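You operate a simulated robot arm through the tools that you are given. There is no shell and no other tool. Be economical: measure what you need, move in short steps, check, and stop when the job is done.

Carry out the task below with a simulated robot arm. There is one attempt and no reset: what you move stays moved.

Task
Put the left plain cake in the turntable's nest and glaze its top.
Fine: brush it on from the glaze pot, with the brake handle at On first; put the brush back and the lid back on the glaze pot; the cake stays in the nest. Leave the rest here as it is. Set down upright: wide brush.
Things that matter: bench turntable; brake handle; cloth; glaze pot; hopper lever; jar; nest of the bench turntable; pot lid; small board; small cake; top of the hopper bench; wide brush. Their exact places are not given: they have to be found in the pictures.

The check looks at the end state, three seconds after you hand in, the way a careful person would. Anything else that was tipped, shoved, dropped, spilled or broken makes it a failure. A push-on lid holds only when it is set on centred and level and pressed home; a screw cap is set on level and turned clockwise until tight.

Robot
A 7-joint arm with a two-finger parallel gripper on a trunk, on a base that drives. Base frame: it is fixed to the floor where the robot stands at the start and does not move with it; the origin is under the middle of the robot, x ahead of it, y to its left, z up; the surface under the hand at the start is at about z = 900. Units: mm, rad, N and s.
With the tool pointing down near the work surface it reaches from about 200 to 740 mm from the robot's upright axis, wherever it stands. Its first joint turns from -2.897 to 2.897 rad. Places, roughly: bench turntable [600, 0, 900]; brake handle [400, 300, 1000]; glaze pot [500, 500, 900]; hopper lever [500, -200, 1100]; nest of the bench turntable [500, 0, 900]; pot lid (14x14x4 cm) [500, 500, 1000]; top of the hopper bench [700, -300, 900]. Payload 1.57 kg.
The tool frame sits at the grasp point between the pads (the TCP): z along the fingers, y along the line on which they close. The tips reach 30 mm beyond it. Largest opening 110 mm; finger width 24, thickness 12; the body of the gripper, 48 by 112 mm, starts 78 mm behind the TCP.
Orientation is that of the tool frame in the base frame, as a unit quaternion [x, y, z, w]. With the fingers straight down and closing along the base's y, the tool's x points along the base's -x, its y along +y and its z along -z.

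Tools
- The arm moves only by the tool play_rows. Its arguments are lists of equal length, an entry for each row: "jaw": the closure in counts, from 0 (fully open) to 255 (shut); "dp": the shift along the base's x, y, z in cm, a list of three; "angular": the turn, a rotation vector about the base's x, y, z in rad, a list of three. In form: {"jaw": [jaw, ...], "dp": [[tx, ty, tz], ...], "angular": [[ax, ay, az], ...]}. A call has 1 to 10 rows; each row shifts and turns the commanded pose from where the row before left it. Rows are played at 5 a second. More than 50 mm and 0.15 rad between two rows, or a gripper value outside its range, and nothing of the call is played. A pose out of reach is approached as far as the arm can. The call stops where the force on the tool passes 90 N (or 10 N more than at its start, if that is more) or the arm is blocked; 0.2 s more then pass. Each finger travels about 45 mm/s and halts on what it meets, pressing with about 36 N; the grip force reading is that of the motor and also rises with nothing between the fingers. The clock runs only during rows and for 0.2 s after the last one: add rows that do not move to give the fingers time. The reply holds the time, the measured pose of the TCP, the force on the tool along the base axes, the opening and the grip force, in the units named above and with some noise, with the torque about the TCP (base axes, N m) and any sound that the robot's microphone picked up, and new pictures: "pictures" is both (left out), scene, wrist or none.
- Cameras (640 x 400 px; columns grow to the right, rows downward): "scene" is now at [11.9, 134.2, 1580]; the picture's right is [-0.28, -0.96, 0.00], its down [-0.76, 0.22, -0.62] and it looks along [0.59, -0.17, -0.79] (base axes); focal length 264 px, centre (320, 200). "wrist" rides on the gripper at [70, 16, -141] in the tool frame; the picture's right is [-0.23, 0.97, 0.00], its down [-0.86, -0.20, -0.48] and it looks along [-0.47, -0.11, 0.88] (tool axes); focal length 222 px, centre (320, 200).
- raise_lower(by): slides the trunk up (or, below 0, down) by that many mm; the arm and the scene camera ride with it, the base frame stays. It gives what a move gives, with no picture.
- roll_base(legs): drives the robot by 1 to 6 legs, each [ahead, turn to the left] in mm and rad, along the robot's own axes; the way and the turn of a leg run together, so that a leg with both is an arc; at most 1500 mm and 3.142 rad a leg. The arm and the cameras ride along, it lands a little off, and it stops where it bumps. It gives what a move gives, and a new picture of the scene camera.
- pan_tilt(pan, tilt): turns the head with the scene camera to pan (to the left, within 2.705 rad either way) and tilt (down, from -0.506 to 1.204), counted from straight ahead of the robot. It gives what a move gives, and a new picture of the scene camera.
- probe_pixels(camera, pixels): there is no depth. For up to 12 entries [column, row, z] of the newest picture of that camera ("zoom" is the newest enlarged one), the place [x, y] in the base frame at which the ray of that pixel passes the height z, good to about 2 mm. No time passes.
- zoom(camera, box): a new picture of the part [left, top, right, bottom] of that camera's present view, enlarged. No time passes.
- finish_job(): hands the job in; it is judged then, once.

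Go step by step. Measure first, check grasps and placings, and put right what went wrong. The budget is 80 turns and 260 pictures, counting those below and the enlarged ones. Unless the task says otherwise, let go and move clear before handing in, and close with one line.

The tools are called after ">>>" as name(argument=value, ...) on one line, values as JSON. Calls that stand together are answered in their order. play_rows: Moves the arm, as the interface text tells. Its arguments: {"type":"object","properties":{"jaw":{"type":"array","items":{"type":"number"}},"dp":{"type":"array","items":{"type":"array","items":{"type":"number"}}},"angular":{"type":"array","items":{"type":"array","items":{"type":"number"}}},"pictures":{"type":"string","enum":["both","scene","wrist","none"]}},"required":["jaw","dp","angular"]} The other tools are called the same way: raise_lower (by) slides the trunk up or down; roll_base (legs) drives the base; pan_tilt (pan, tilt) turns the head that bears the scene camera; probe_pixels (camera, pixels) gives the place at which the rays of pixels pass given heights; zoom (camera, box) takes an enlarged picture of a part of a camera's view; finish_job () hands the job in.

At the start:

```text
t: 0.0
ee_pos: [321.8, 249.6, 1265.9]
orientation: [0.0, 1.0, -0.001, 0.0]
ft_force: [0.6, 0.1, 0.0]
moment: [0.0, 0.03, 0.04]
opening: 110.3
finger_force: 0.1
trunk travel left (down, up): [-525.0, 65.0]
robot x, y, heading: [-2.6, -3.0, -0.001]
head pan, tilt: [-0.283, 0.908]
```

scene: 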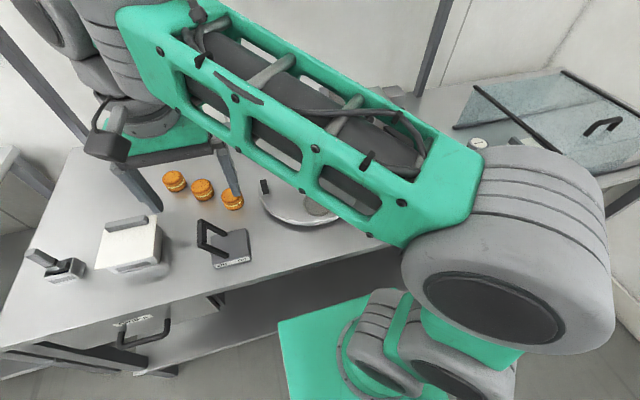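
wrist: 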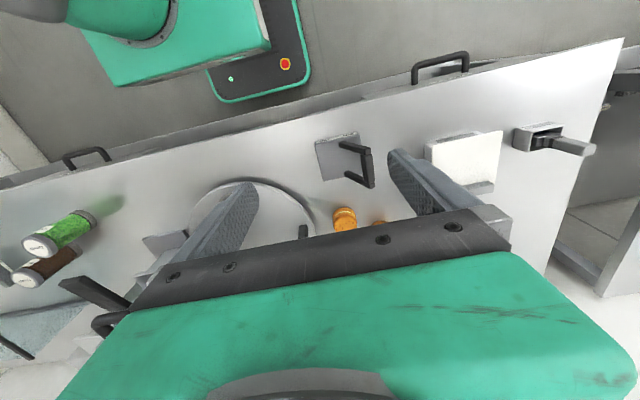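

The arm hides part of the bench; cakes appear at about (175,181), (203,189), (232,199), the turntable at (300,205). I'll zoom in on these for detail.

>>> zoom(camera="scene", box=[20, 150, 260, 300])

>>> zoom(camera="wrist", box=[280, 80, 620, 290])

>>> zoom(camera="wrist", box=[0, 120, 340, 332])

```text
2.67 times, centred on (140, 225) of scene
```

zoom: 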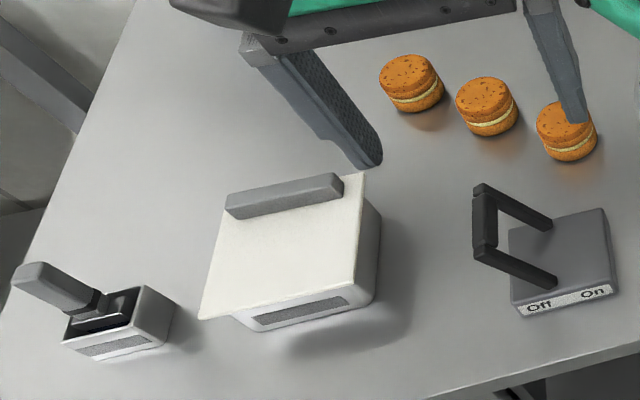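

```text
1.88 times, centred on (450, 185) of wrist
```

zoom: 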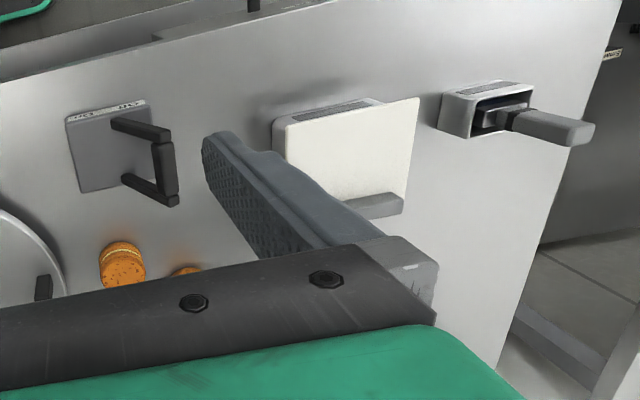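

```text
1.88 times, centred on (170, 226) of wrist
```

zoom: 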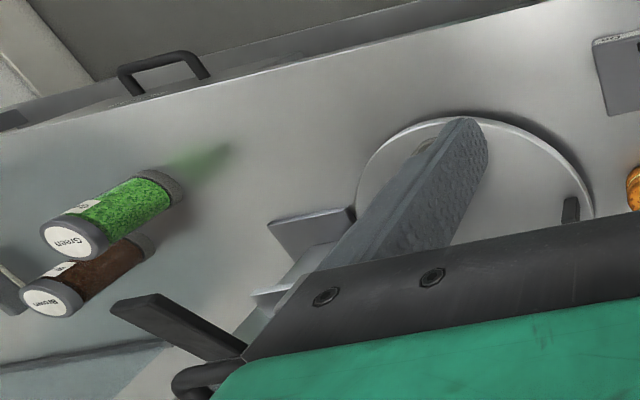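

Cakes, pot (white lid with grey bar), brush stand and brake bail (leaning toward Off) are identified. I'll swing the hand to the right, high up, to clear the view.

>>> play_rows(jaw=[0, 0, 0, 0, 0, 0, 0, 0], dp=[[0, -5, 0], [0, -5, 0], [0, -5, 0], [0, -5, 0], [0, -5, 0], [0, -5, 0], [0, -5, 0], [0, -5, 0]], angular=[[0, 0, 0], [0, 0, 0], [0, 0, 0], [0, 0, 0], [0, 0, 0], [0, 0, 0], [0, 0, 0], [0, 0, 0]])

>>> pan_tilt(pan=0.35, tilt=0.85)

```text
t: 1.8
ee_pos: [320.2, -151.4, 1263.9]
orientation: [-0.001, 1.0, 0.0, 0.0]
ft_force: [1.6, 0.6, 0.3]
moment: [0.0, -0.02, -0.01]
opening: 110.3
finger_force: 0.1
trunk travel left (down, up): [-525.0, 65.0]
robot x, y, heading: [-1.7, 5.3, 0.006]
head pan, tilt: [-0.283, 0.908]
```

scene: 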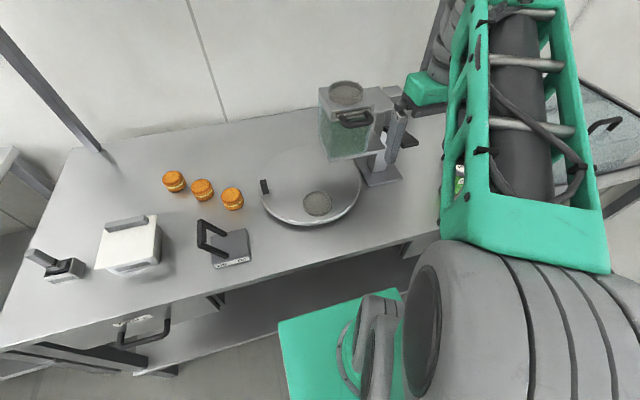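
wrist: 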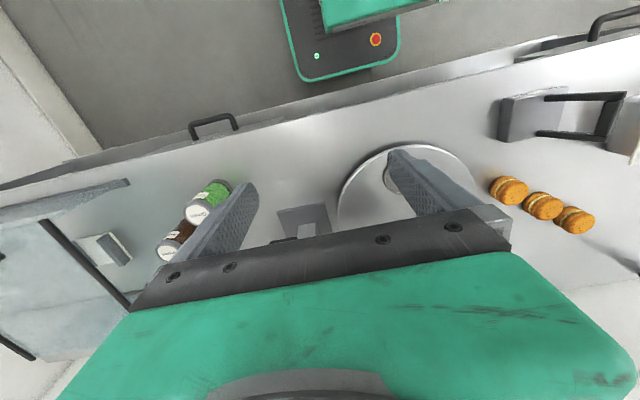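

```text
t: 2.8
ee_pos: [321.0, -149.5, 1265.6]
orientation: [0.0, 1.0, -0.001, 0.0]
ft_force: [-0.6, -0.7, -0.6]
moment: [0.03, -0.01, -0.03]
opening: 110.1
finger_force: 0.0
trunk travel left (down, up): [-525.0, 65.0]
robot x, y, heading: [-1.7, 1.9, 0.005]
head pan, tilt: [0.351, 0.85]
```

scene: 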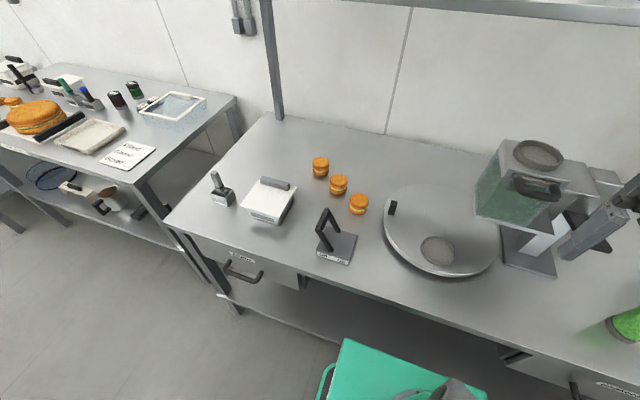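

The view is clear now. Zooming in for detail on cakes, brush, pot, brake and nest.

>>> zoom(camera="scene", box=[190, 140, 390, 265])

>>> zoom(camera="scene", box=[370, 130, 610, 280])

>>> zoom(camera="scene", box=[0, 50, 240, 200])

>>> probe_pixels(camera="scene", pixels=[[320, 160, 940], [339, 179, 940], [358, 198, 940], [437, 250, 910], [437, 272, 910], [320, 256, 900], [332, 209, 1000], [276, 184, 1000], [216, 175, 1000], [440, 225, 910]])

```text
3.20 times, centred on (290, 202) of scene
```

zoom: 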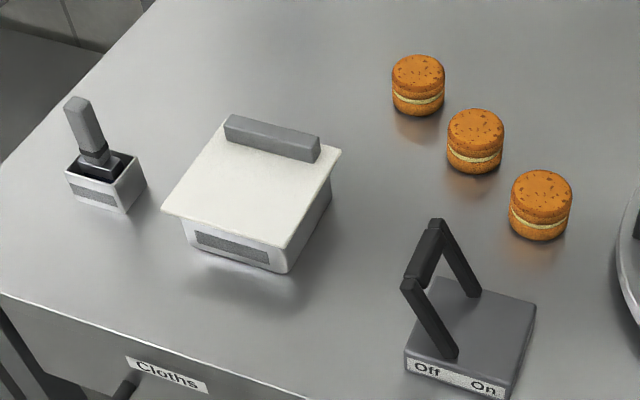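

```text
2.67 times, centred on (490, 205) of scene
```

zoom: 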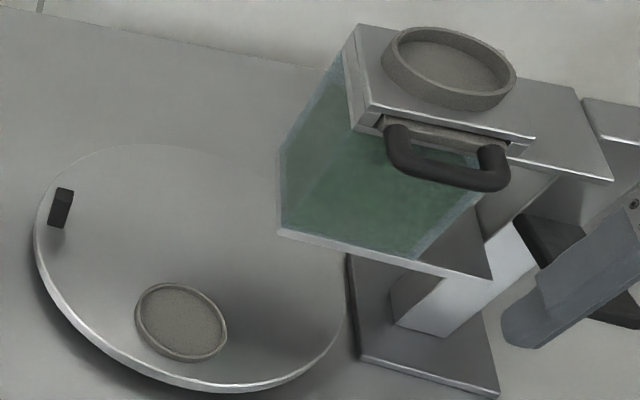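

```text
2.67 times, centred on (120, 125) of scene
```

zoom: 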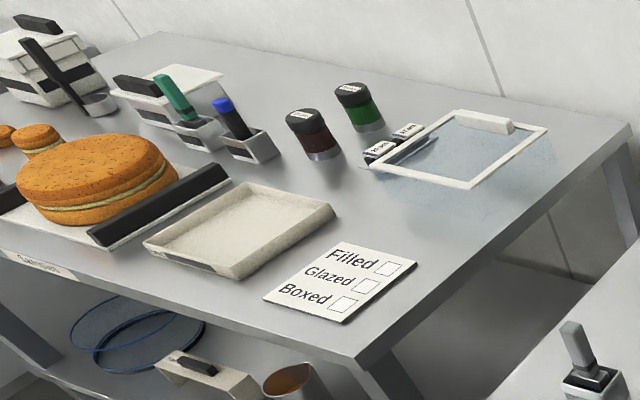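

```text
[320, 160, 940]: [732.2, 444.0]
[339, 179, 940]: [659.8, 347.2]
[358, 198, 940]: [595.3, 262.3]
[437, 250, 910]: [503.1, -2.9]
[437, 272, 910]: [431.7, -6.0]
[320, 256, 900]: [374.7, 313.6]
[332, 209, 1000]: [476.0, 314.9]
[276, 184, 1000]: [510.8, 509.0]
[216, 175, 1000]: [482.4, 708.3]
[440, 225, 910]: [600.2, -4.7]
```

All objects seen: left cake ≈(732,444), brush stand ≈(480,705), pot ≈(500,510), brake ≈(420,310), nest ≈(503,-3). A single stance near (50,330) reaches all of them, so I'll back off, sidestep left, and come in again.

>>> roll_base(legs=[[-150, 0], [0, 1.571], [330, 0], [0, -1.571], [190, 0]])

>>> pan_tilt(pan=0.0, tilt=0.85)

```text
t: 14.8
ee_pos: [360.9, 177.9, 1263.9]
orientation: [0.007, 1.0, 0.001, 0.001]
ft_force: [-0.5, -0.1, -0.7]
moment: [-0.02, 0.0, -0.01]
opening: 110.1
finger_force: 0.0
trunk travel left (down, up): [-525.0, 65.0]
robot x, y, heading: [39.1, 333.6, -0.011]
head pan, tilt: [0.351, 0.85]
```

scene: 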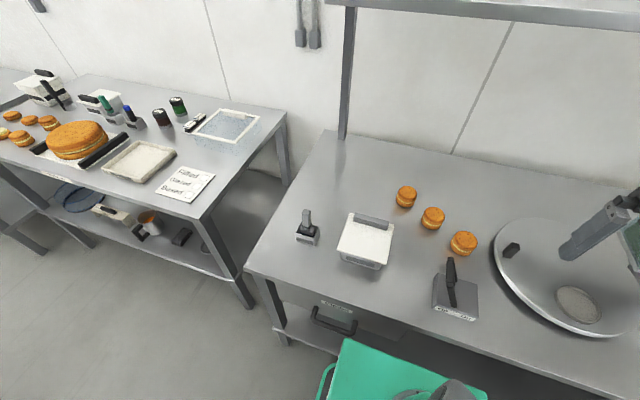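

```text
t: 15.7
ee_pos: [359.2, 177.2, 1265.6]
orientation: [0.007, 1.0, 0.0, 0.0]
ft_force: [0.1, 0.0, 0.1]
moment: [-0.03, -0.01, -0.01]
opening: 109.9
finger_force: 0.1
trunk travel left (down, up): [-525.0, 65.0]
robot x, y, heading: [40.4, 330.4, -0.014]
head pan, tilt: [0.0, 0.85]
```

scene: 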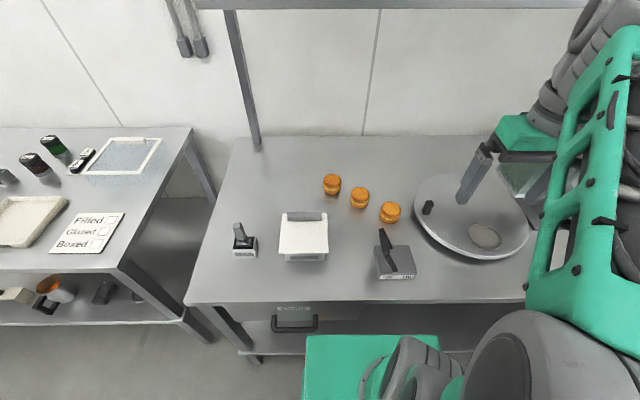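

The stance is good: robot at (40,330). Zooming for precise positions.

>>> zoom(camera="scene", box=[215, 160, 435, 297])

>>> probe_pixels(camera="scene", pixels=[[331, 178, 940], [331, 195, 900], [359, 192, 940], [389, 206, 940], [485, 236, 910], [305, 253, 970], [305, 216, 1000], [239, 226, 1000], [245, 257, 900], [384, 234, 1000], [397, 278, 900], [320, 302, 900]])

```text
2.91 times, centred on (325, 228) of scene
```

zoom: 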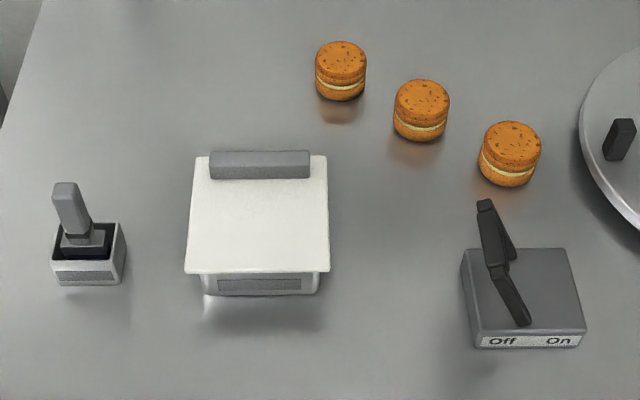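

```text
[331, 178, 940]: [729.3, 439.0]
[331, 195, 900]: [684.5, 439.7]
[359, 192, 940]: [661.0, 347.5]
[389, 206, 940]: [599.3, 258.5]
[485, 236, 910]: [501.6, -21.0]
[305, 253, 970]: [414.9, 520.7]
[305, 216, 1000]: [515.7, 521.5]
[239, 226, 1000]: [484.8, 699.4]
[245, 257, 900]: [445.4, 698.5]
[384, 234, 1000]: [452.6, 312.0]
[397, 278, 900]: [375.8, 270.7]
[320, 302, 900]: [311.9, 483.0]
```

Brake plate spans y≈255–320, x≈375–440, its bail leaning left (Off). I'll bring the hand near it with closed fingers to see it from a second angle.

>>> play_rows(jaw=[255, 255, 255, 255, 255, 255], dp=[[0, 4.5, -2], [0, 4.5, -2], [0, 4.5, -2], [0, 4.5, -2], [1, 4.5, -2], [1, 0, -2]], angular=[[0, 0, 0], [0, 0, 0], [0, 0, 0], [0, 0, 0], [0, 0, 0], [0, 0, 0]])

>>> zoom(camera="wrist", box=[160, 0, 640, 300])

```text
refused: row 5 steps farther than a row can; nothing moved
```

```text
1.33 times, centred on (400, 150) of wrist
```

zoom: 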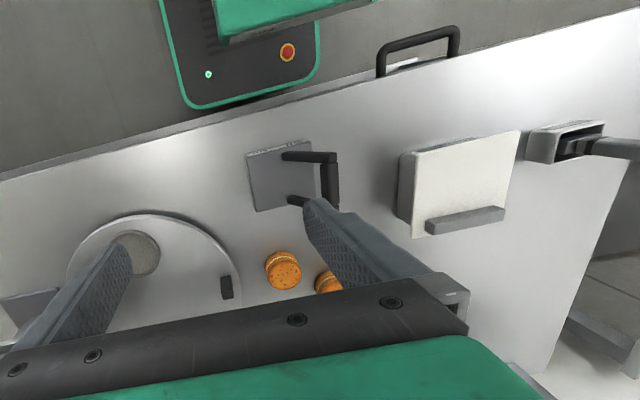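

Brake bail is visible in the wrist view at zoom (320,180). Redo the move with shorter steps.

>>> play_rows(jaw=[255, 255, 255, 255, 255, 255], dp=[[0, 4.4, -2], [0, 4.4, -2], [0, 4.4, -2], [0, 4.4, -2], [0, 4.4, -2], [1, 0, -2]], angular=[[0, 0, 0], [0, 0, 0], [0, 0, 0], [0, 0, 0], [0, 0, 0], [0, 0, 0]])

>>> zoom(camera="wrist", box=[0, 0, 400, 250])

```text
t: 17.1
ee_pos: [371.4, 398.7, 1142.3]
orientation: [0.007, 1.0, 0.0, 0.0]
ft_force: [0.1, -0.8, 0.2]
moment: [0.02, 0.04, 0.01]
opening: 0.1
finger_force: 7.4
trunk travel left (down, up): [-525.0, 65.0]
robot x, y, heading: [37.2, 332.4, -0.012]
head pan, tilt: [0.0, 0.85]
```

scene: 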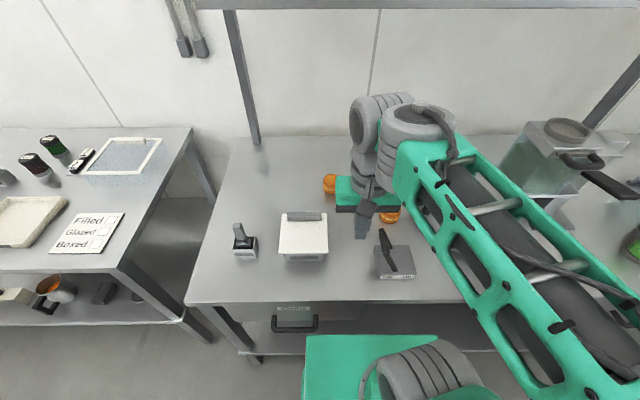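
wrist: 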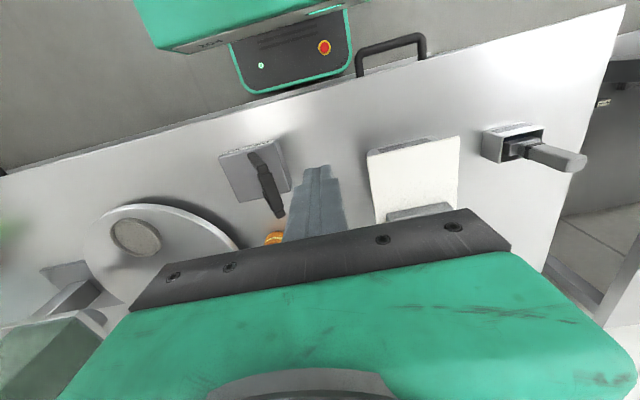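

```text
1.60 times, centred on (200, 125) of wrist
```

zoom: 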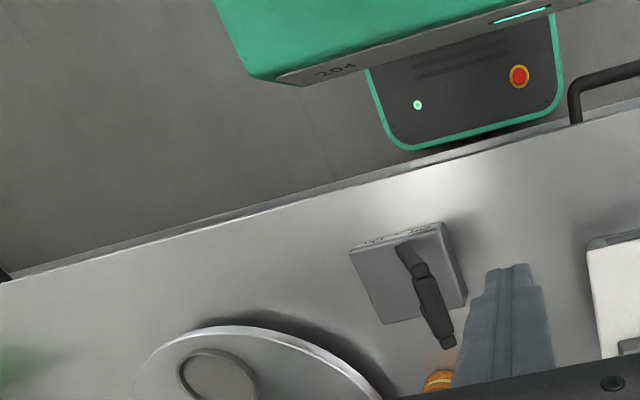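

Triangulating bail crossbar ends: scene (386,253)/(382,231), wrist (265,168)/(280,214).

>>> probe_pixels(camera="scene", pixels=[[386, 253, 960], [386, 253, 1000], [382, 231, 960], [382, 231, 1000], [394, 270, 920], [376, 247, 920], [411, 247, 920], [416, 273, 920]])

>>> probe_pixels(camera="wrist", pixels=[[265, 168, 960], [265, 168, 1000], [280, 214, 960], [280, 214, 1000], [252, 155, 920], [219, 156, 920], [276, 139, 920], [240, 202, 920], [291, 186, 920]])

```text
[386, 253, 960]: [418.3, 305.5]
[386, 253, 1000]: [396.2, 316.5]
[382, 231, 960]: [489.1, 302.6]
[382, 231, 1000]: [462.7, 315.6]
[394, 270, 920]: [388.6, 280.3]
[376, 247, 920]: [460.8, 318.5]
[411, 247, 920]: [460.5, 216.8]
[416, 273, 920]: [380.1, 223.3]
```

```text
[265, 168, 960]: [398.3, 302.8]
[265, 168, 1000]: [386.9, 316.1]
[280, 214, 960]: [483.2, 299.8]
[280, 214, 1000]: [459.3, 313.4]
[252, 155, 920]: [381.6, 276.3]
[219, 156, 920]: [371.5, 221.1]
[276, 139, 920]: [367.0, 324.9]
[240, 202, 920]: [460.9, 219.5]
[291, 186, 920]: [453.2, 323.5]
```

Plate x 370–460, y 218–320; crossbar at about x 385–450, y 325, z≈1030, pivot near y 270. I'll lower the closed fingers to its left and push it right.

>>> play_rows(jaw=[255, 255, 255, 255, 255, 255, 255, 255, 255, 255], dp=[[4.4, 0, 0], [0, 0, -4], [0, 0, -4], [0, 0, -3.2], [0, -2, 0], [0, -2, 0], [0, -2, 0], [0, -2, 0], [0, -2, 0], [0, -2, 0]], angular=[[0, 0, 0], [0, 0, 0], [0, 0, 0], [0, 0, 0], [0, 0, 0], [0, 0, 0], [0, 0, 0], [0, 0, 0], [0, 0, 0], [0, 0, 0]])

```text
t: 19.3
ee_pos: [413.7, 276.8, 1031.1]
orientation: [0.007, 1.0, 0.0, 0.0]
ft_force: [-0.2, -0.9, 0.2]
moment: [-0.02, -0.03, -0.01]
opening: 0.0
finger_force: 21.6
trunk travel left (down, up): [-525.0, 65.0]
robot x, y, heading: [45.5, 335.1, -0.012]
head pan, tilt: [0.0, 0.85]
```

scene: 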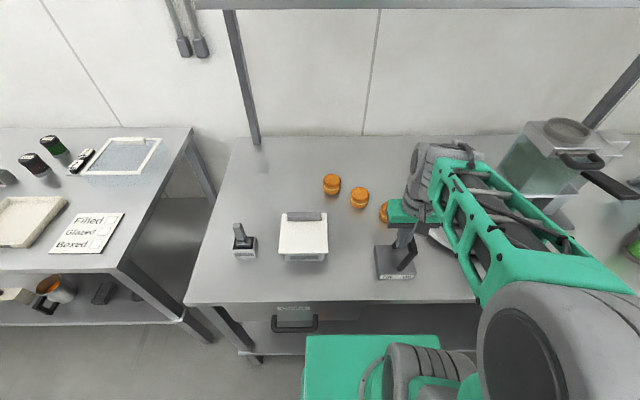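
wrist: 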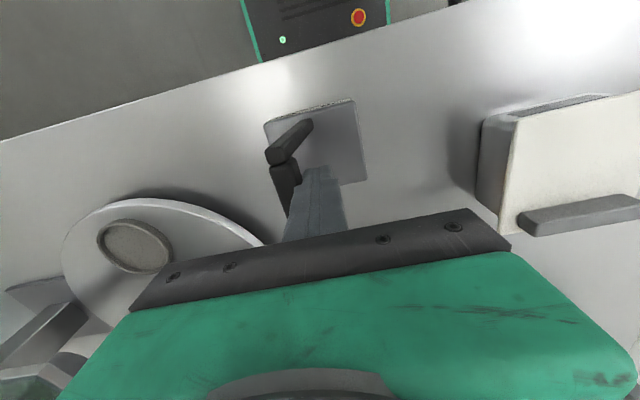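

The bail has passed over to the right side. I'll push on a bit more in small steps to the stop.

>>> play_rows(jaw=[255, 255, 255, 255], dp=[[0, -1.2, 0], [0, -1.2, 0], [0, -1, 0], [0, 0, 0]], angular=[[0, 0, 0], [0, 0, 0], [0, 0, 0], [0, 0, 0]])

```text
t: 20.3
ee_pos: [412.9, 249.7, 1034.1]
orientation: [0.002, 1.0, 0.0, -0.002]
ft_force: [3.8, 50.2, -2.5]
moment: [1.11, -0.03, 0.57]
opening: 0.0
finger_force: 21.0
trunk travel left (down, up): [-525.0, 65.0]
robot x, y, heading: [40.1, 330.8, -0.008]
head pan, tilt: [0.0, 0.85]
```

scene: 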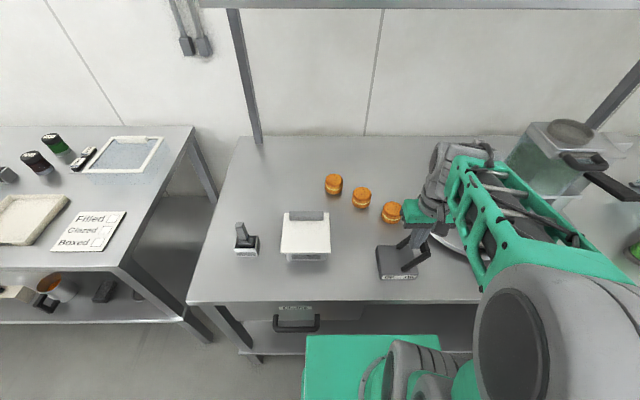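
wrist: 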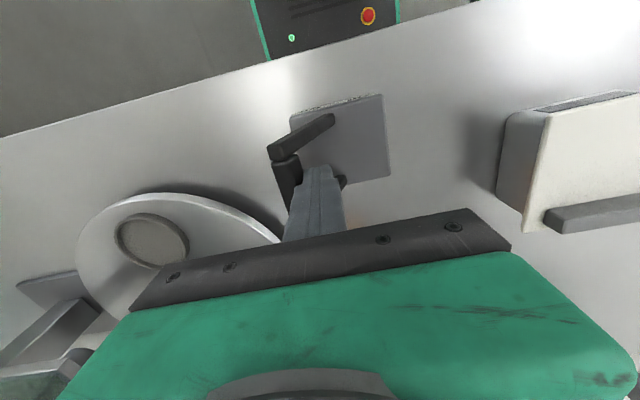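

Force of 50 N at y≈250: the bail is against its On stop. Backing off, up, and toward the left cake with the jaw opening.

>>> play_rows(jaw=[255, 255, 255, 255, 200, 100, 0, 0, 0, 0], dp=[[0, 3, 0], [0, 3, 0], [0, 0, 4.5], [0, 0, 4.5], [0, 0, 4], [4, 2.5, 0], [4, 2.5, 0], [4, 2.5, 0], [4, 2.5, 0], [4, 2.5, 0]], angular=[[0, 0, 0], [0, 0, 0], [0, 0, 0], [0, 0, 0], [0, 0, 0], [0, 0, 0], [0, 0, 0], [0, 0, 0], [0, 0, 0], [0, 0, 0]])

>>> zoom(camera="scene", box=[215, 160, 435, 297])

```text
t: 22.5
ee_pos: [615.2, 428.3, 1162.3]
orientation: [0.007, 1.0, 0.0, 0.0]
ft_force: [-1.0, 0.8, 0.3]
moment: [-0.03, -0.01, 0.0]
opening: 110.0
finger_force: 0.0
trunk travel left (down, up): [-525.0, 65.0]
robot x, y, heading: [40.8, 332.6, -0.01]
head pan, tilt: [0.0, 0.85]
```

scene: 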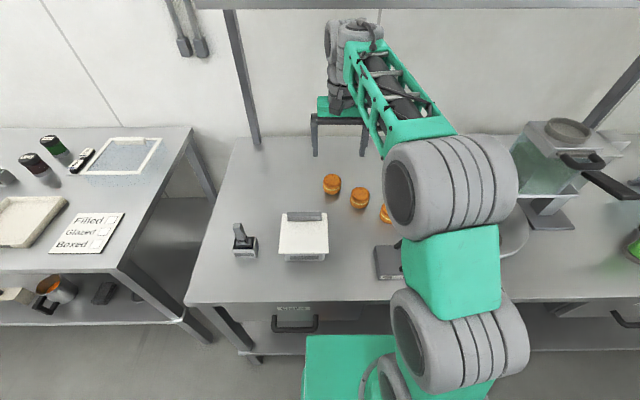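
wrist: 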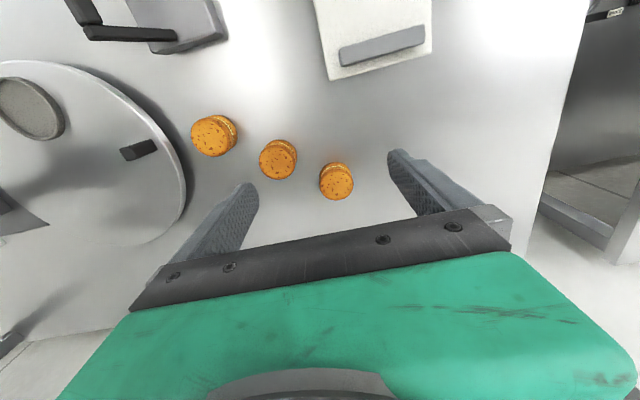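

```text
2.91 times, centred on (325, 228) of scene
```

zoom: 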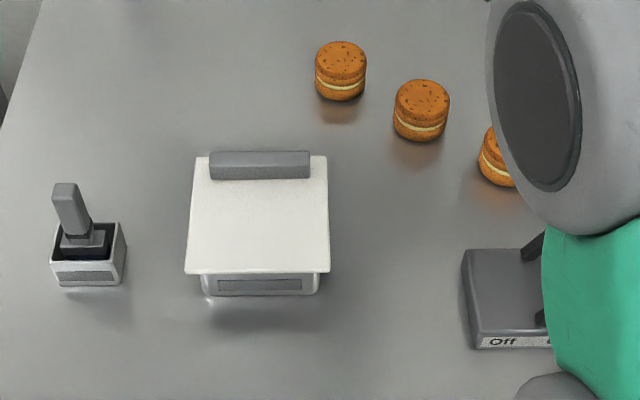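

Triangulating cakes' tops from both cameras.

>>> zoom(camera="wrist", box=[180, 90, 380, 215])

>>> probe_pixels(camera="wrist", pixels=[[337, 183, 940], [337, 183, 960], [337, 183, 980], [279, 161, 950], [213, 138, 950], [350, 64, 970], [350, 64, 1000]])

>>> probe_pixels(camera="scene", pixels=[[332.2, 179.9, 940], [332.2, 179.9, 960], [332.2, 179.9, 980], [360, 193.5, 950]])

```text
3.20 times, centred on (280, 152) of wrist
```

zoom: 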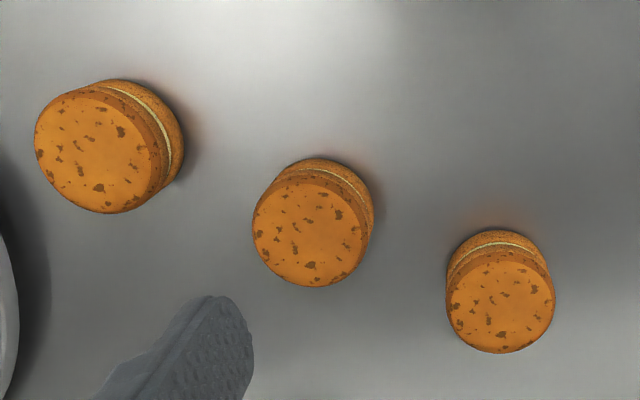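

```text
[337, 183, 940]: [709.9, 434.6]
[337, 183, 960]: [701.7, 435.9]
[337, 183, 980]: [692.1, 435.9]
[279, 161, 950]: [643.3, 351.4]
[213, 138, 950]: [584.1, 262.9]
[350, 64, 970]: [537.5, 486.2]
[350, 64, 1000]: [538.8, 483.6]
```

```text
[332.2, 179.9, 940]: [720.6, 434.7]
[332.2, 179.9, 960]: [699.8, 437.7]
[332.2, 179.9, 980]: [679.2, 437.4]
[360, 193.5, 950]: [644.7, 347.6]
```

Left cake: centre ≈(703,436), top z≈957, Ø≈58. Going over it and descending with fingers open along y to TCP z≈948.

>>> play_rows(jaw=[0, 0, 0, 0, 0, 0, 0, 0], dp=[[4.4, 0.4, -2], [4.4, 0.4, -2], [0, 0, -4.5], [0, 0, -4.5], [0, 0, -3], [0, 0, -3], [0, 0, -2.4], [0, 0, 0]], angular=[[0, 0, 0], [0, 0, 0], [0, 0, 0], [0, 0, 0], [0, 0, 0], [0, 0, 0], [0, 0, 0], [0, 0, 0]])

>>> zoom(camera="scene", box=[290, 140, 410, 215])

```text
t: 24.3
ee_pos: [703.7, 437.1, 947.6]
orientation: [0.007, 1.0, 0.001, 0.0]
ft_force: [-0.2, 0.0, 0.3]
moment: [-0.01, 0.03, 0.02]
opening: 109.9
finger_force: 0.0
trunk travel left (down, up): [-525.0, 65.0]
robot x, y, heading: [41.2, 331.2, -0.016]
head pan, tilt: [0.0, 0.85]
```

scene: 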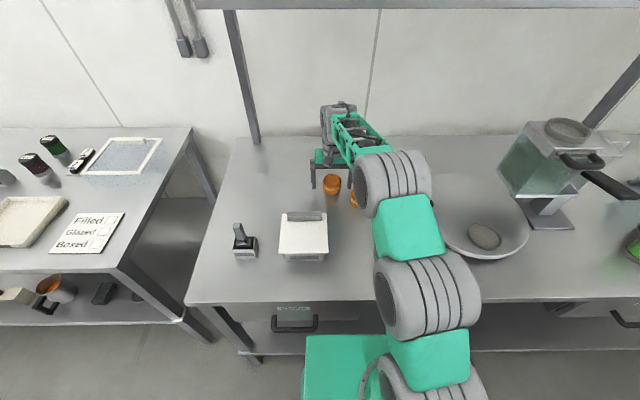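
wrist: 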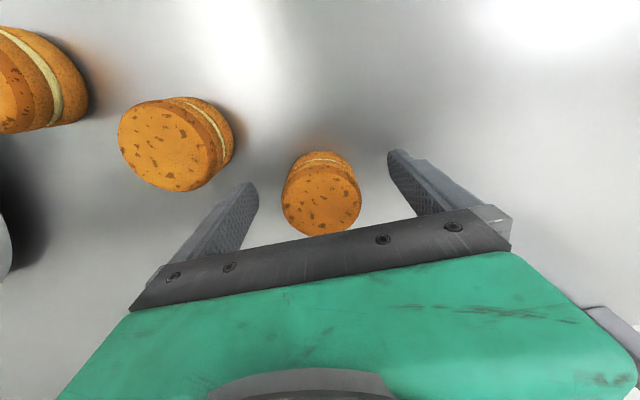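

```text
5.33 times, centred on (350, 178) of scene
```

zoom: 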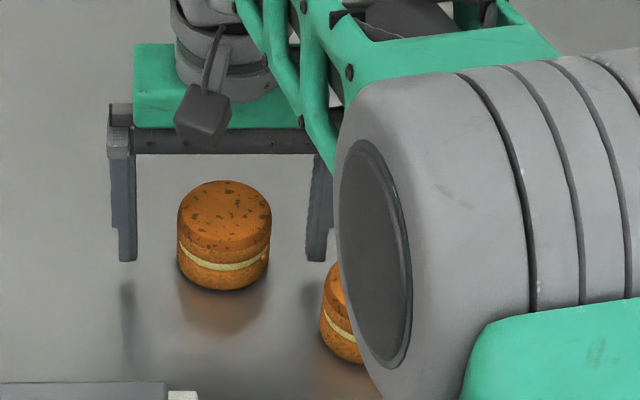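

Fingers straddle the cake well. Verifying the cake's centre from this close view.

>>> probe_pixels(camera="wrist", pixels=[[321, 200, 957], [321, 200, 950], [282, 204, 957], [360, 196, 957], [320, 236, 957]])

```text
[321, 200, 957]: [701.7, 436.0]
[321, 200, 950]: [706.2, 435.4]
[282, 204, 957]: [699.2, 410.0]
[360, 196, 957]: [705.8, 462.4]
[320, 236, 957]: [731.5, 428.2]
```

Centre confirmed at (702,436). Closing and lifting.

>>> play_rows(jaw=[150, 255, 255, 255, 255, 255, 255, 255], dp=[[0, 0, 0], [0, 0, 0], [0, 0, 0], [0, 0, 0], [0, 0, 0], [0, 0, 2], [0, 0, 4], [0, 0, 4]], angular=[[0, 0, 0], [0, 0, 0], [0, 0, 0], [0, 0, 0], [0, 0, 0], [0, 0, 0], [0, 0, 0], [0, 0, 0]])

>>> zoom(camera="scene", box=[420, 180, 580, 280])

```text
t: 26.1
ee_pos: [701.8, 437.1, 1048.8]
orientation: [0.008, 1.0, 0.0, 0.0]
ft_force: [-0.5, 0.0, -1.1]
moment: [0.0, -0.01, 0.02]
opening: 61.6
finger_force: 10.8
trunk travel left (down, up): [-525.0, 65.0]
robot x, y, heading: [40.4, 327.0, -0.009]
head pan, tilt: [0.0, 0.85]
```

scene: 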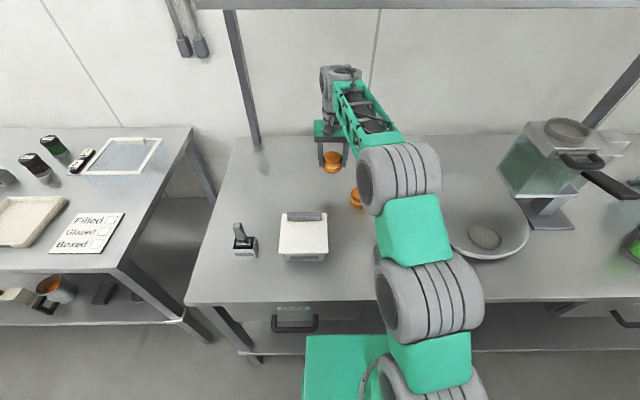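
wrist: 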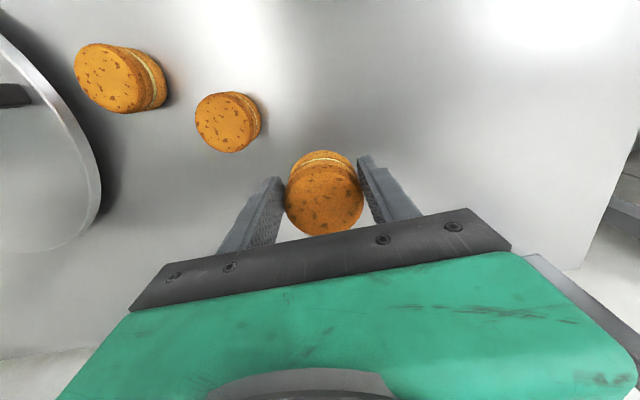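

```text
4.00 times, centred on (500, 230) of scene
```

zoom: 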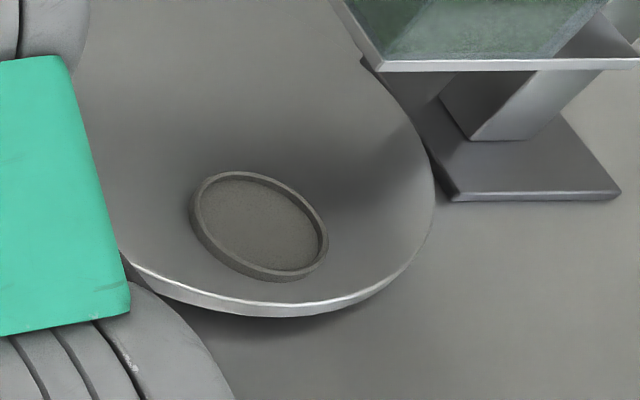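

Cake is held (61.6 mm). Carrying it high toward the nest, stopping short to measure the nest with the wrist camera.

>>> play_rows(jaw=[255, 255, 255, 255, 255, 255, 255, 255, 255, 255], dp=[[0, 0, 5], [0, 0, 5], [-2.6, -4, 0], [-2.6, -4, 0], [-2.6, -4, 0], [-2.6, -4, 0], [-2.6, -4, 0], [-2.6, -4, 0], [-2.6, -4, 0], [-2.6, -4, 0]], angular=[[0, 0, 0], [0, 0, 0], [0, 0, 0], [0, 0, 0], [0, 0, 0], [0, 0, 0], [0, 0, 0], [0, 0, 0], [0, 0, 0], [0, 0, 0]])

>>> zoom(camera="wrist", box=[40, 60, 280, 210])

>>> zoom(camera="scene", box=[420, 180, 580, 280])

```text
t: 28.3
ee_pos: [492.2, 115.0, 1149.2]
orientation: [0.007, 1.0, 0.0, 0.0]
ft_force: [-0.1, -0.2, -1.3]
moment: [-0.01, 0.02, -0.02]
opening: 61.3
finger_force: 10.8
trunk travel left (down, up): [-525.0, 65.0]
robot x, y, heading: [38.9, 330.2, -0.013]
head pan, tilt: [0.0, 0.85]
```

scene: 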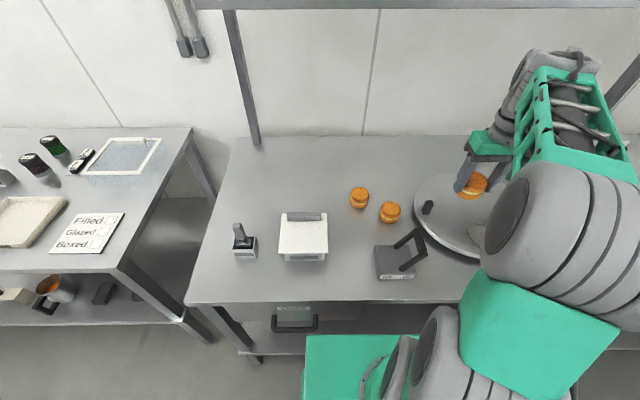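
wrist: 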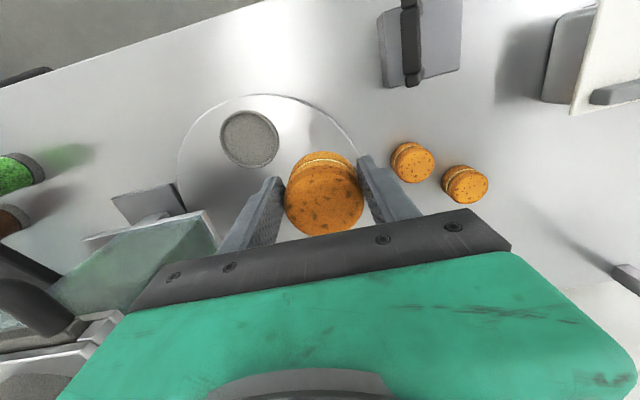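

```text
2.67 times, centred on (160, 135) of wrist
```

zoom: 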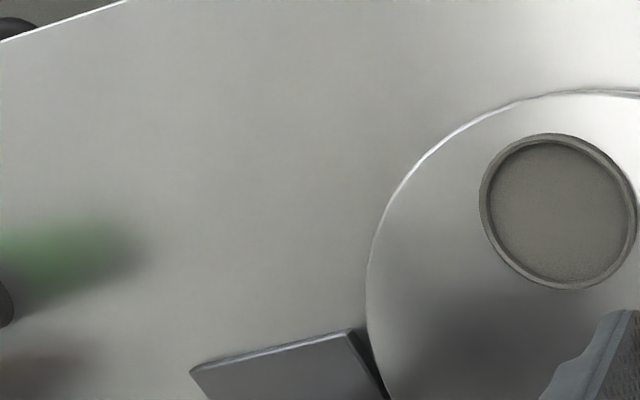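

```text
4.00 times, centred on (500, 230) of scene
```

zoom: 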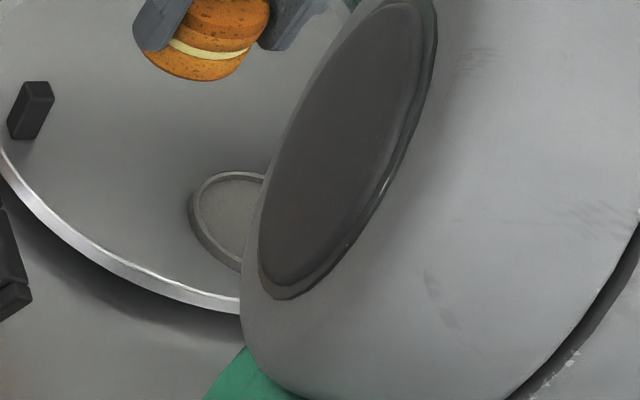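

Nest rim centre: wrist (250,138.7), scene earlier (485,236). Triangulate, plus rim extents.

>>> probe_pixels(camera="wrist", pixels=[[250, 138.7, 920], [250, 138.7, 940], [250, 138.7, 960], [220, 135, 930], [279, 142, 930], [249, 110, 930], [251, 168, 930]])

>>> probe_pixels(camera="scene", pixels=[[485, 236, 920], [485, 236, 940], [485, 236, 960], [489, 250.5, 930], [480.5, 222.5, 930]])

```text
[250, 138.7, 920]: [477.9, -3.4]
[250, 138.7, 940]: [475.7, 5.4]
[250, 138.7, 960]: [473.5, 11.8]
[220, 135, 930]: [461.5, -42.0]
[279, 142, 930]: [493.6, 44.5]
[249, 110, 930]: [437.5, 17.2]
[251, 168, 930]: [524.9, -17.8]
```

```text
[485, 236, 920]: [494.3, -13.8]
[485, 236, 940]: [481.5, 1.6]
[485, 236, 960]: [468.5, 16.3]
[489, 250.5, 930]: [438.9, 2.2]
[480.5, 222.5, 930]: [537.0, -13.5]
```

Nest ≈(475,9), rim top z≈950. I'll move closer and look again to refine.

>>> play_rows(jaw=[255, 255, 255], dp=[[1.5, -1.5, -4], [1.5, -1.5, -3], [0, 0, 0]], angular=[[0, 0, 0], [0, 0, 0], [0, 0, 0]], pictures="wrist")

>>> zoom(camera="wrist", box=[130, 40, 370, 190])

```text
t: 29.1
ee_pos: [522.5, 86.7, 1078.5]
orientation: [0.007, 1.0, 0.0, 0.0]
ft_force: [0.1, -0.1, -0.9]
moment: [0.0, 0.01, 0.02]
opening: 61.5
finger_force: 11.1
trunk travel left (down, up): [-525.0, 65.0]
robot x, y, heading: [41.0, 332.2, -0.015]
head pan, tilt: [0.0, 0.85]
```

wrist: 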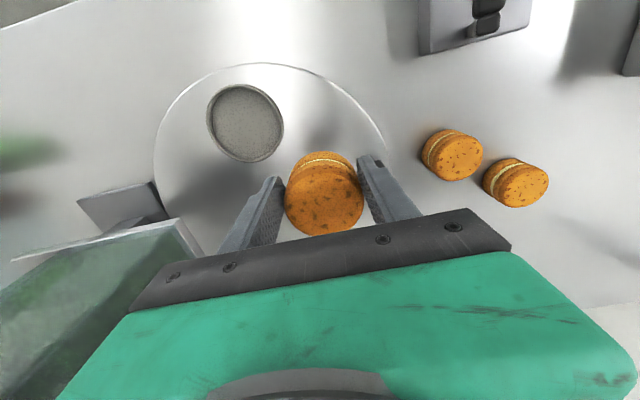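

```text
2.67 times, centred on (250, 115) of wrist
```

zoom: 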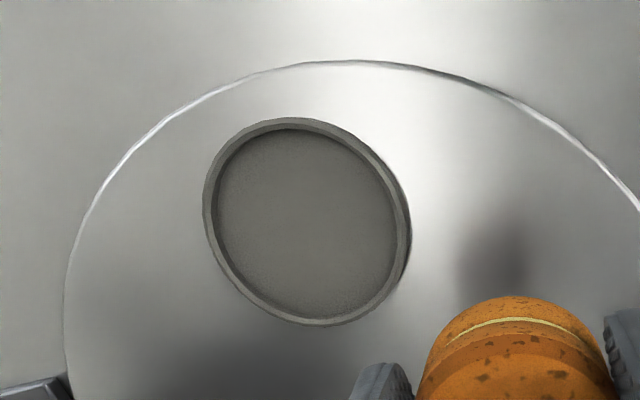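

>>> probe_pixels(camera="zoom", pixels=[[306, 220, 930], [306, 220, 940], [306, 220, 950], [306, 220, 960], [204, 210, 950], [407, 235, 950], [290, 118, 950], [320, 325, 950], [217, 215, 945], [398, 240, 945]])

```text
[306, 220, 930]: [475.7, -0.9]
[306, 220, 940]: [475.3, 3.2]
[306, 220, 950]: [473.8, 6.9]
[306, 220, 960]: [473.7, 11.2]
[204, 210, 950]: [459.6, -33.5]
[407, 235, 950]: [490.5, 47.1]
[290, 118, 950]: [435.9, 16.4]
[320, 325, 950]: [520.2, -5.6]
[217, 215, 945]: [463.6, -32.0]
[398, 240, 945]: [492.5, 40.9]
```

Nest centre (475,5). Moving over it and down to just above the rim.

>>> play_rows(jaw=[255, 255, 255, 255, 255, 255], dp=[[-2.4, -4.1, 0], [-2.4, -4.1, 0], [0, 0, -3], [0, 0, -2], [0, 0, -1.5], [0, 0, 0]], angular=[[0, 0, 0], [0, 0, 0], [0, 0, 0], [0, 0, 0], [0, 0, 0], [0, 0, 0]])

>>> zoom(camera="wrist", box=[200, 100, 440, 250])

>>> zoom(camera="scene", box=[420, 180, 580, 280])

```text
t: 30.5
ee_pos: [477.1, 4.7, 1014.0]
orientation: [0.008, 1.0, 0.0, 0.0]
ft_force: [0.1, -0.5, -1.0]
moment: [0.01, 0.01, 0.0]
opening: 61.2
finger_force: 10.6
trunk travel left (down, up): [-525.0, 65.0]
robot x, y, heading: [40.7, 330.2, -0.012]
head pan, tilt: [0.0, 0.85]
```

scene: 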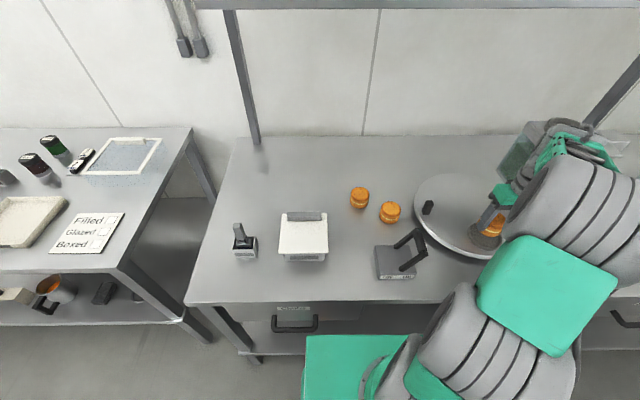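
wrist: 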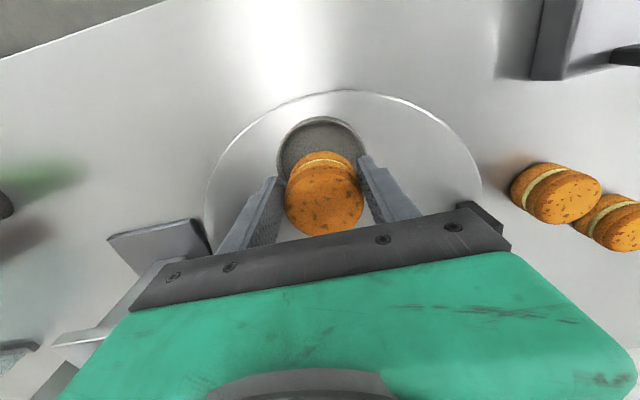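

```text
2.67 times, centred on (320, 175) of wrist
```

zoom: 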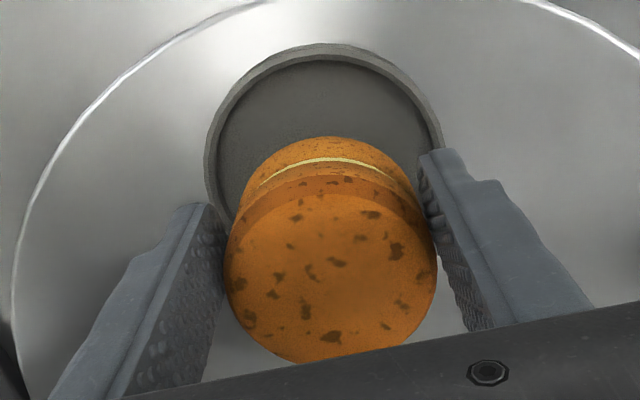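

```text
4.00 times, centred on (500, 230) of scene
```

zoom: 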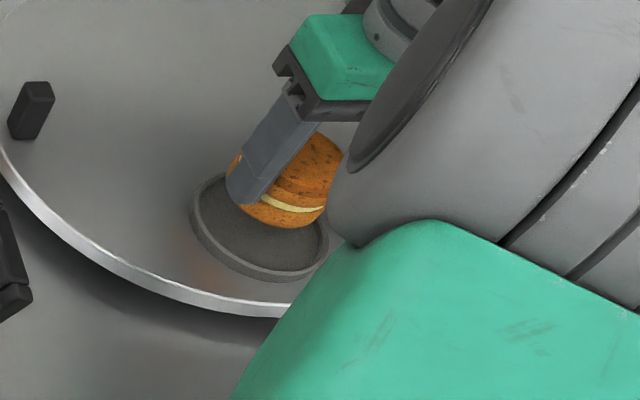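

Aligned so far. Descending in small steps and watching the force.

>>> play_rows(jaw=[255, 255, 255, 255], dp=[[0, 0, -0.6], [0, 0, -0.6], [0, 0, -0.6], [0, 0, 0]], angular=[[0, 0, 0], [0, 0, 0], [0, 0, 0], [0, 0, 0]], pictures="wrist")

>>> zoom(camera="wrist", box=[200, 100, 440, 250])

>>> zoom(camera="scene", box=[460, 200, 540, 250])

```text
t: 31.5
ee_pos: [477.1, 2.4, 995.8]
orientation: [0.007, 1.0, 0.001, 0.0]
ft_force: [0.6, 0.7, -2.5]
moment: [-0.03, 0.03, 0.0]
opening: 61.1
finger_force: 10.9
trunk travel left (down, up): [-525.0, 65.0]
robot x, y, heading: [40.0, 332.7, -0.013]
head pan, tilt: [0.0, 0.85]
```

wrist: 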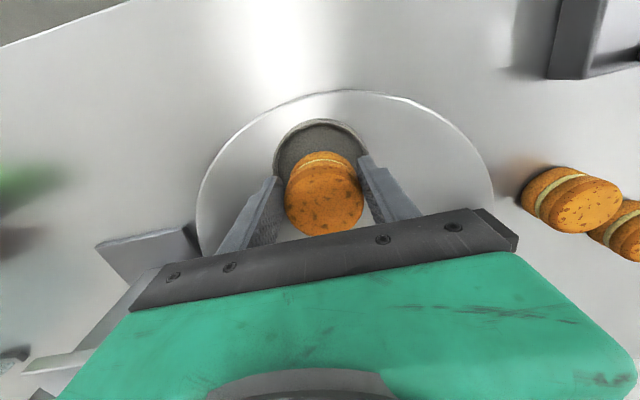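

```text
2.67 times, centred on (320, 175) of wrist
```

zoom: 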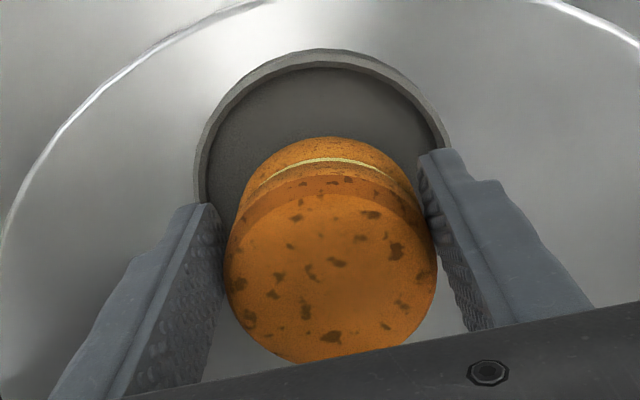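

```text
8.00 times, centred on (500, 225) of scene
```

zoom: 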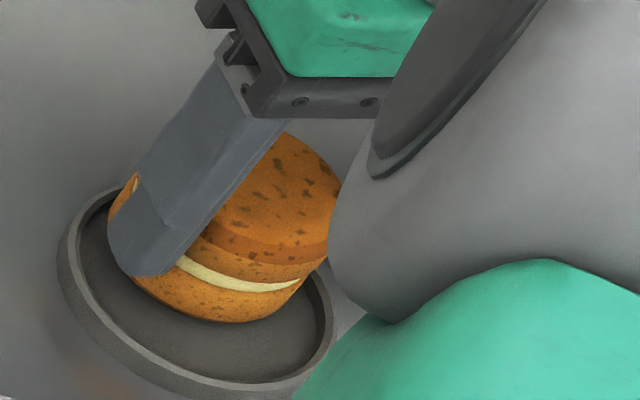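

No contact yet. Continue down.

>>> play_rows(jaw=[255, 255, 255, 255], dp=[[0, 0, -0.5], [0, 0, -0.5], [0, 0, -0.3], [0, 0, 0]], angular=[[0, 0, 0], [0, 0, 0], [0, 0, 0], [0, 0, 0]], pictures="wrist")

>>> zoom(camera="scene", box=[460, 200, 540, 250])

>>> zoom(camera="wrist", box=[200, 100, 440, 250])

```text
t: 32.5
ee_pos: [477.1, 3.9, 982.9]
orientation: [0.007, 1.0, 0.001, 0.001]
ft_force: [-2.6, -2.2, 9.8]
moment: [-0.26, -0.12, -0.08]
opening: 61.9
finger_force: 10.7
trunk travel left (down, up): [-525.0, 65.0]
robot x, y, heading: [40.9, 332.8, -0.014]
head pan, tilt: [0.0, 0.85]
```

wrist: 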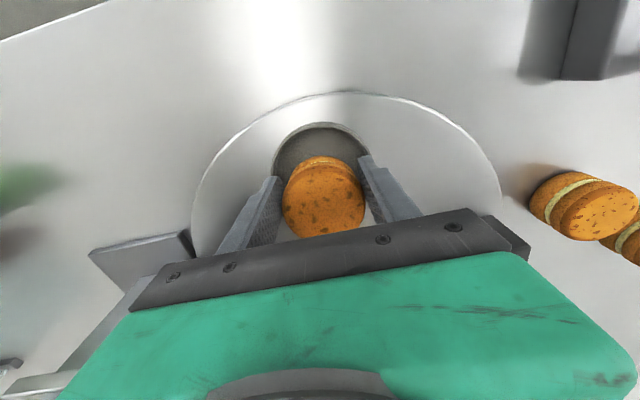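

```text
8.00 times, centred on (500, 225) of scene
```

zoom: 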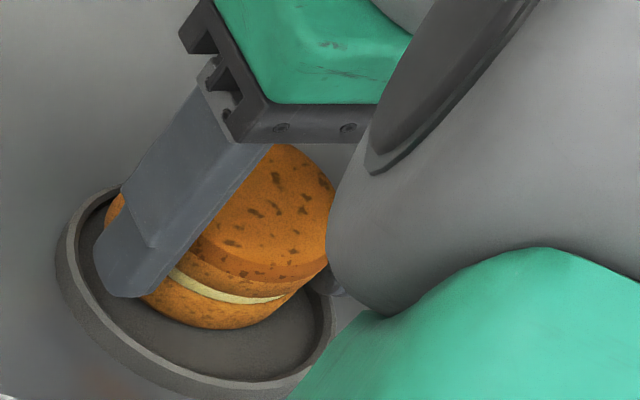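

```text
2.67 times, centred on (320, 175) of wrist
```

zoom: 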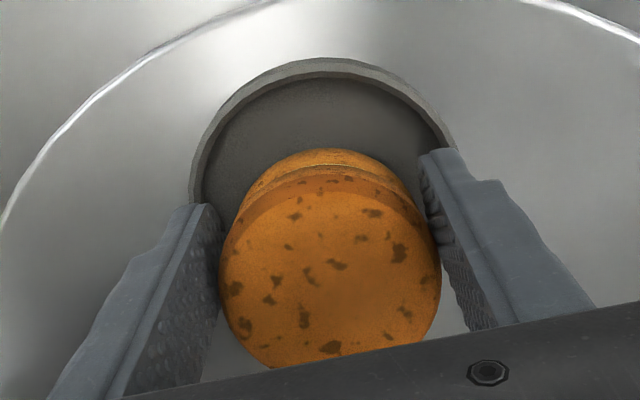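

Contact at ~10 N, with a large gap on the near (-x) side. Checking the nest's position relative to the cake.

>>> probe_pixels(camera="zoom", pixels=[[320, 58, 950], [320, 58, 940], [320, 78, 940], [325, 149, 940], [325, 149, 950], [190, 190, 950], [190, 190, 940], [455, 150, 950], [455, 150, 940]])

>>> probe_pixels(camera="scene", pixels=[[486.2, 241, 940], [486.2, 241, 930], [488, 250.2, 950], [488, 250.2, 940], [488, 246.9, 940], [467, 231, 940], [467, 231, 950]])

```text
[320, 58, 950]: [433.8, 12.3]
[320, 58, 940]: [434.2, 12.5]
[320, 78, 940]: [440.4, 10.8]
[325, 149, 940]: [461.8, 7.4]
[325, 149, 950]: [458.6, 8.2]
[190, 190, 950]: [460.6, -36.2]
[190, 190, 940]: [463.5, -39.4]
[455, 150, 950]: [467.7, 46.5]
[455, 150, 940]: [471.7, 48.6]
```

```text
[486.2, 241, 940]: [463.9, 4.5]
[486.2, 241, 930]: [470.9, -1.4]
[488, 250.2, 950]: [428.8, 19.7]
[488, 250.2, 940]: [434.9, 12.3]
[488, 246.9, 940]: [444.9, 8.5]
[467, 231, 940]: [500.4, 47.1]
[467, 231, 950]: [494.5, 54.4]
```

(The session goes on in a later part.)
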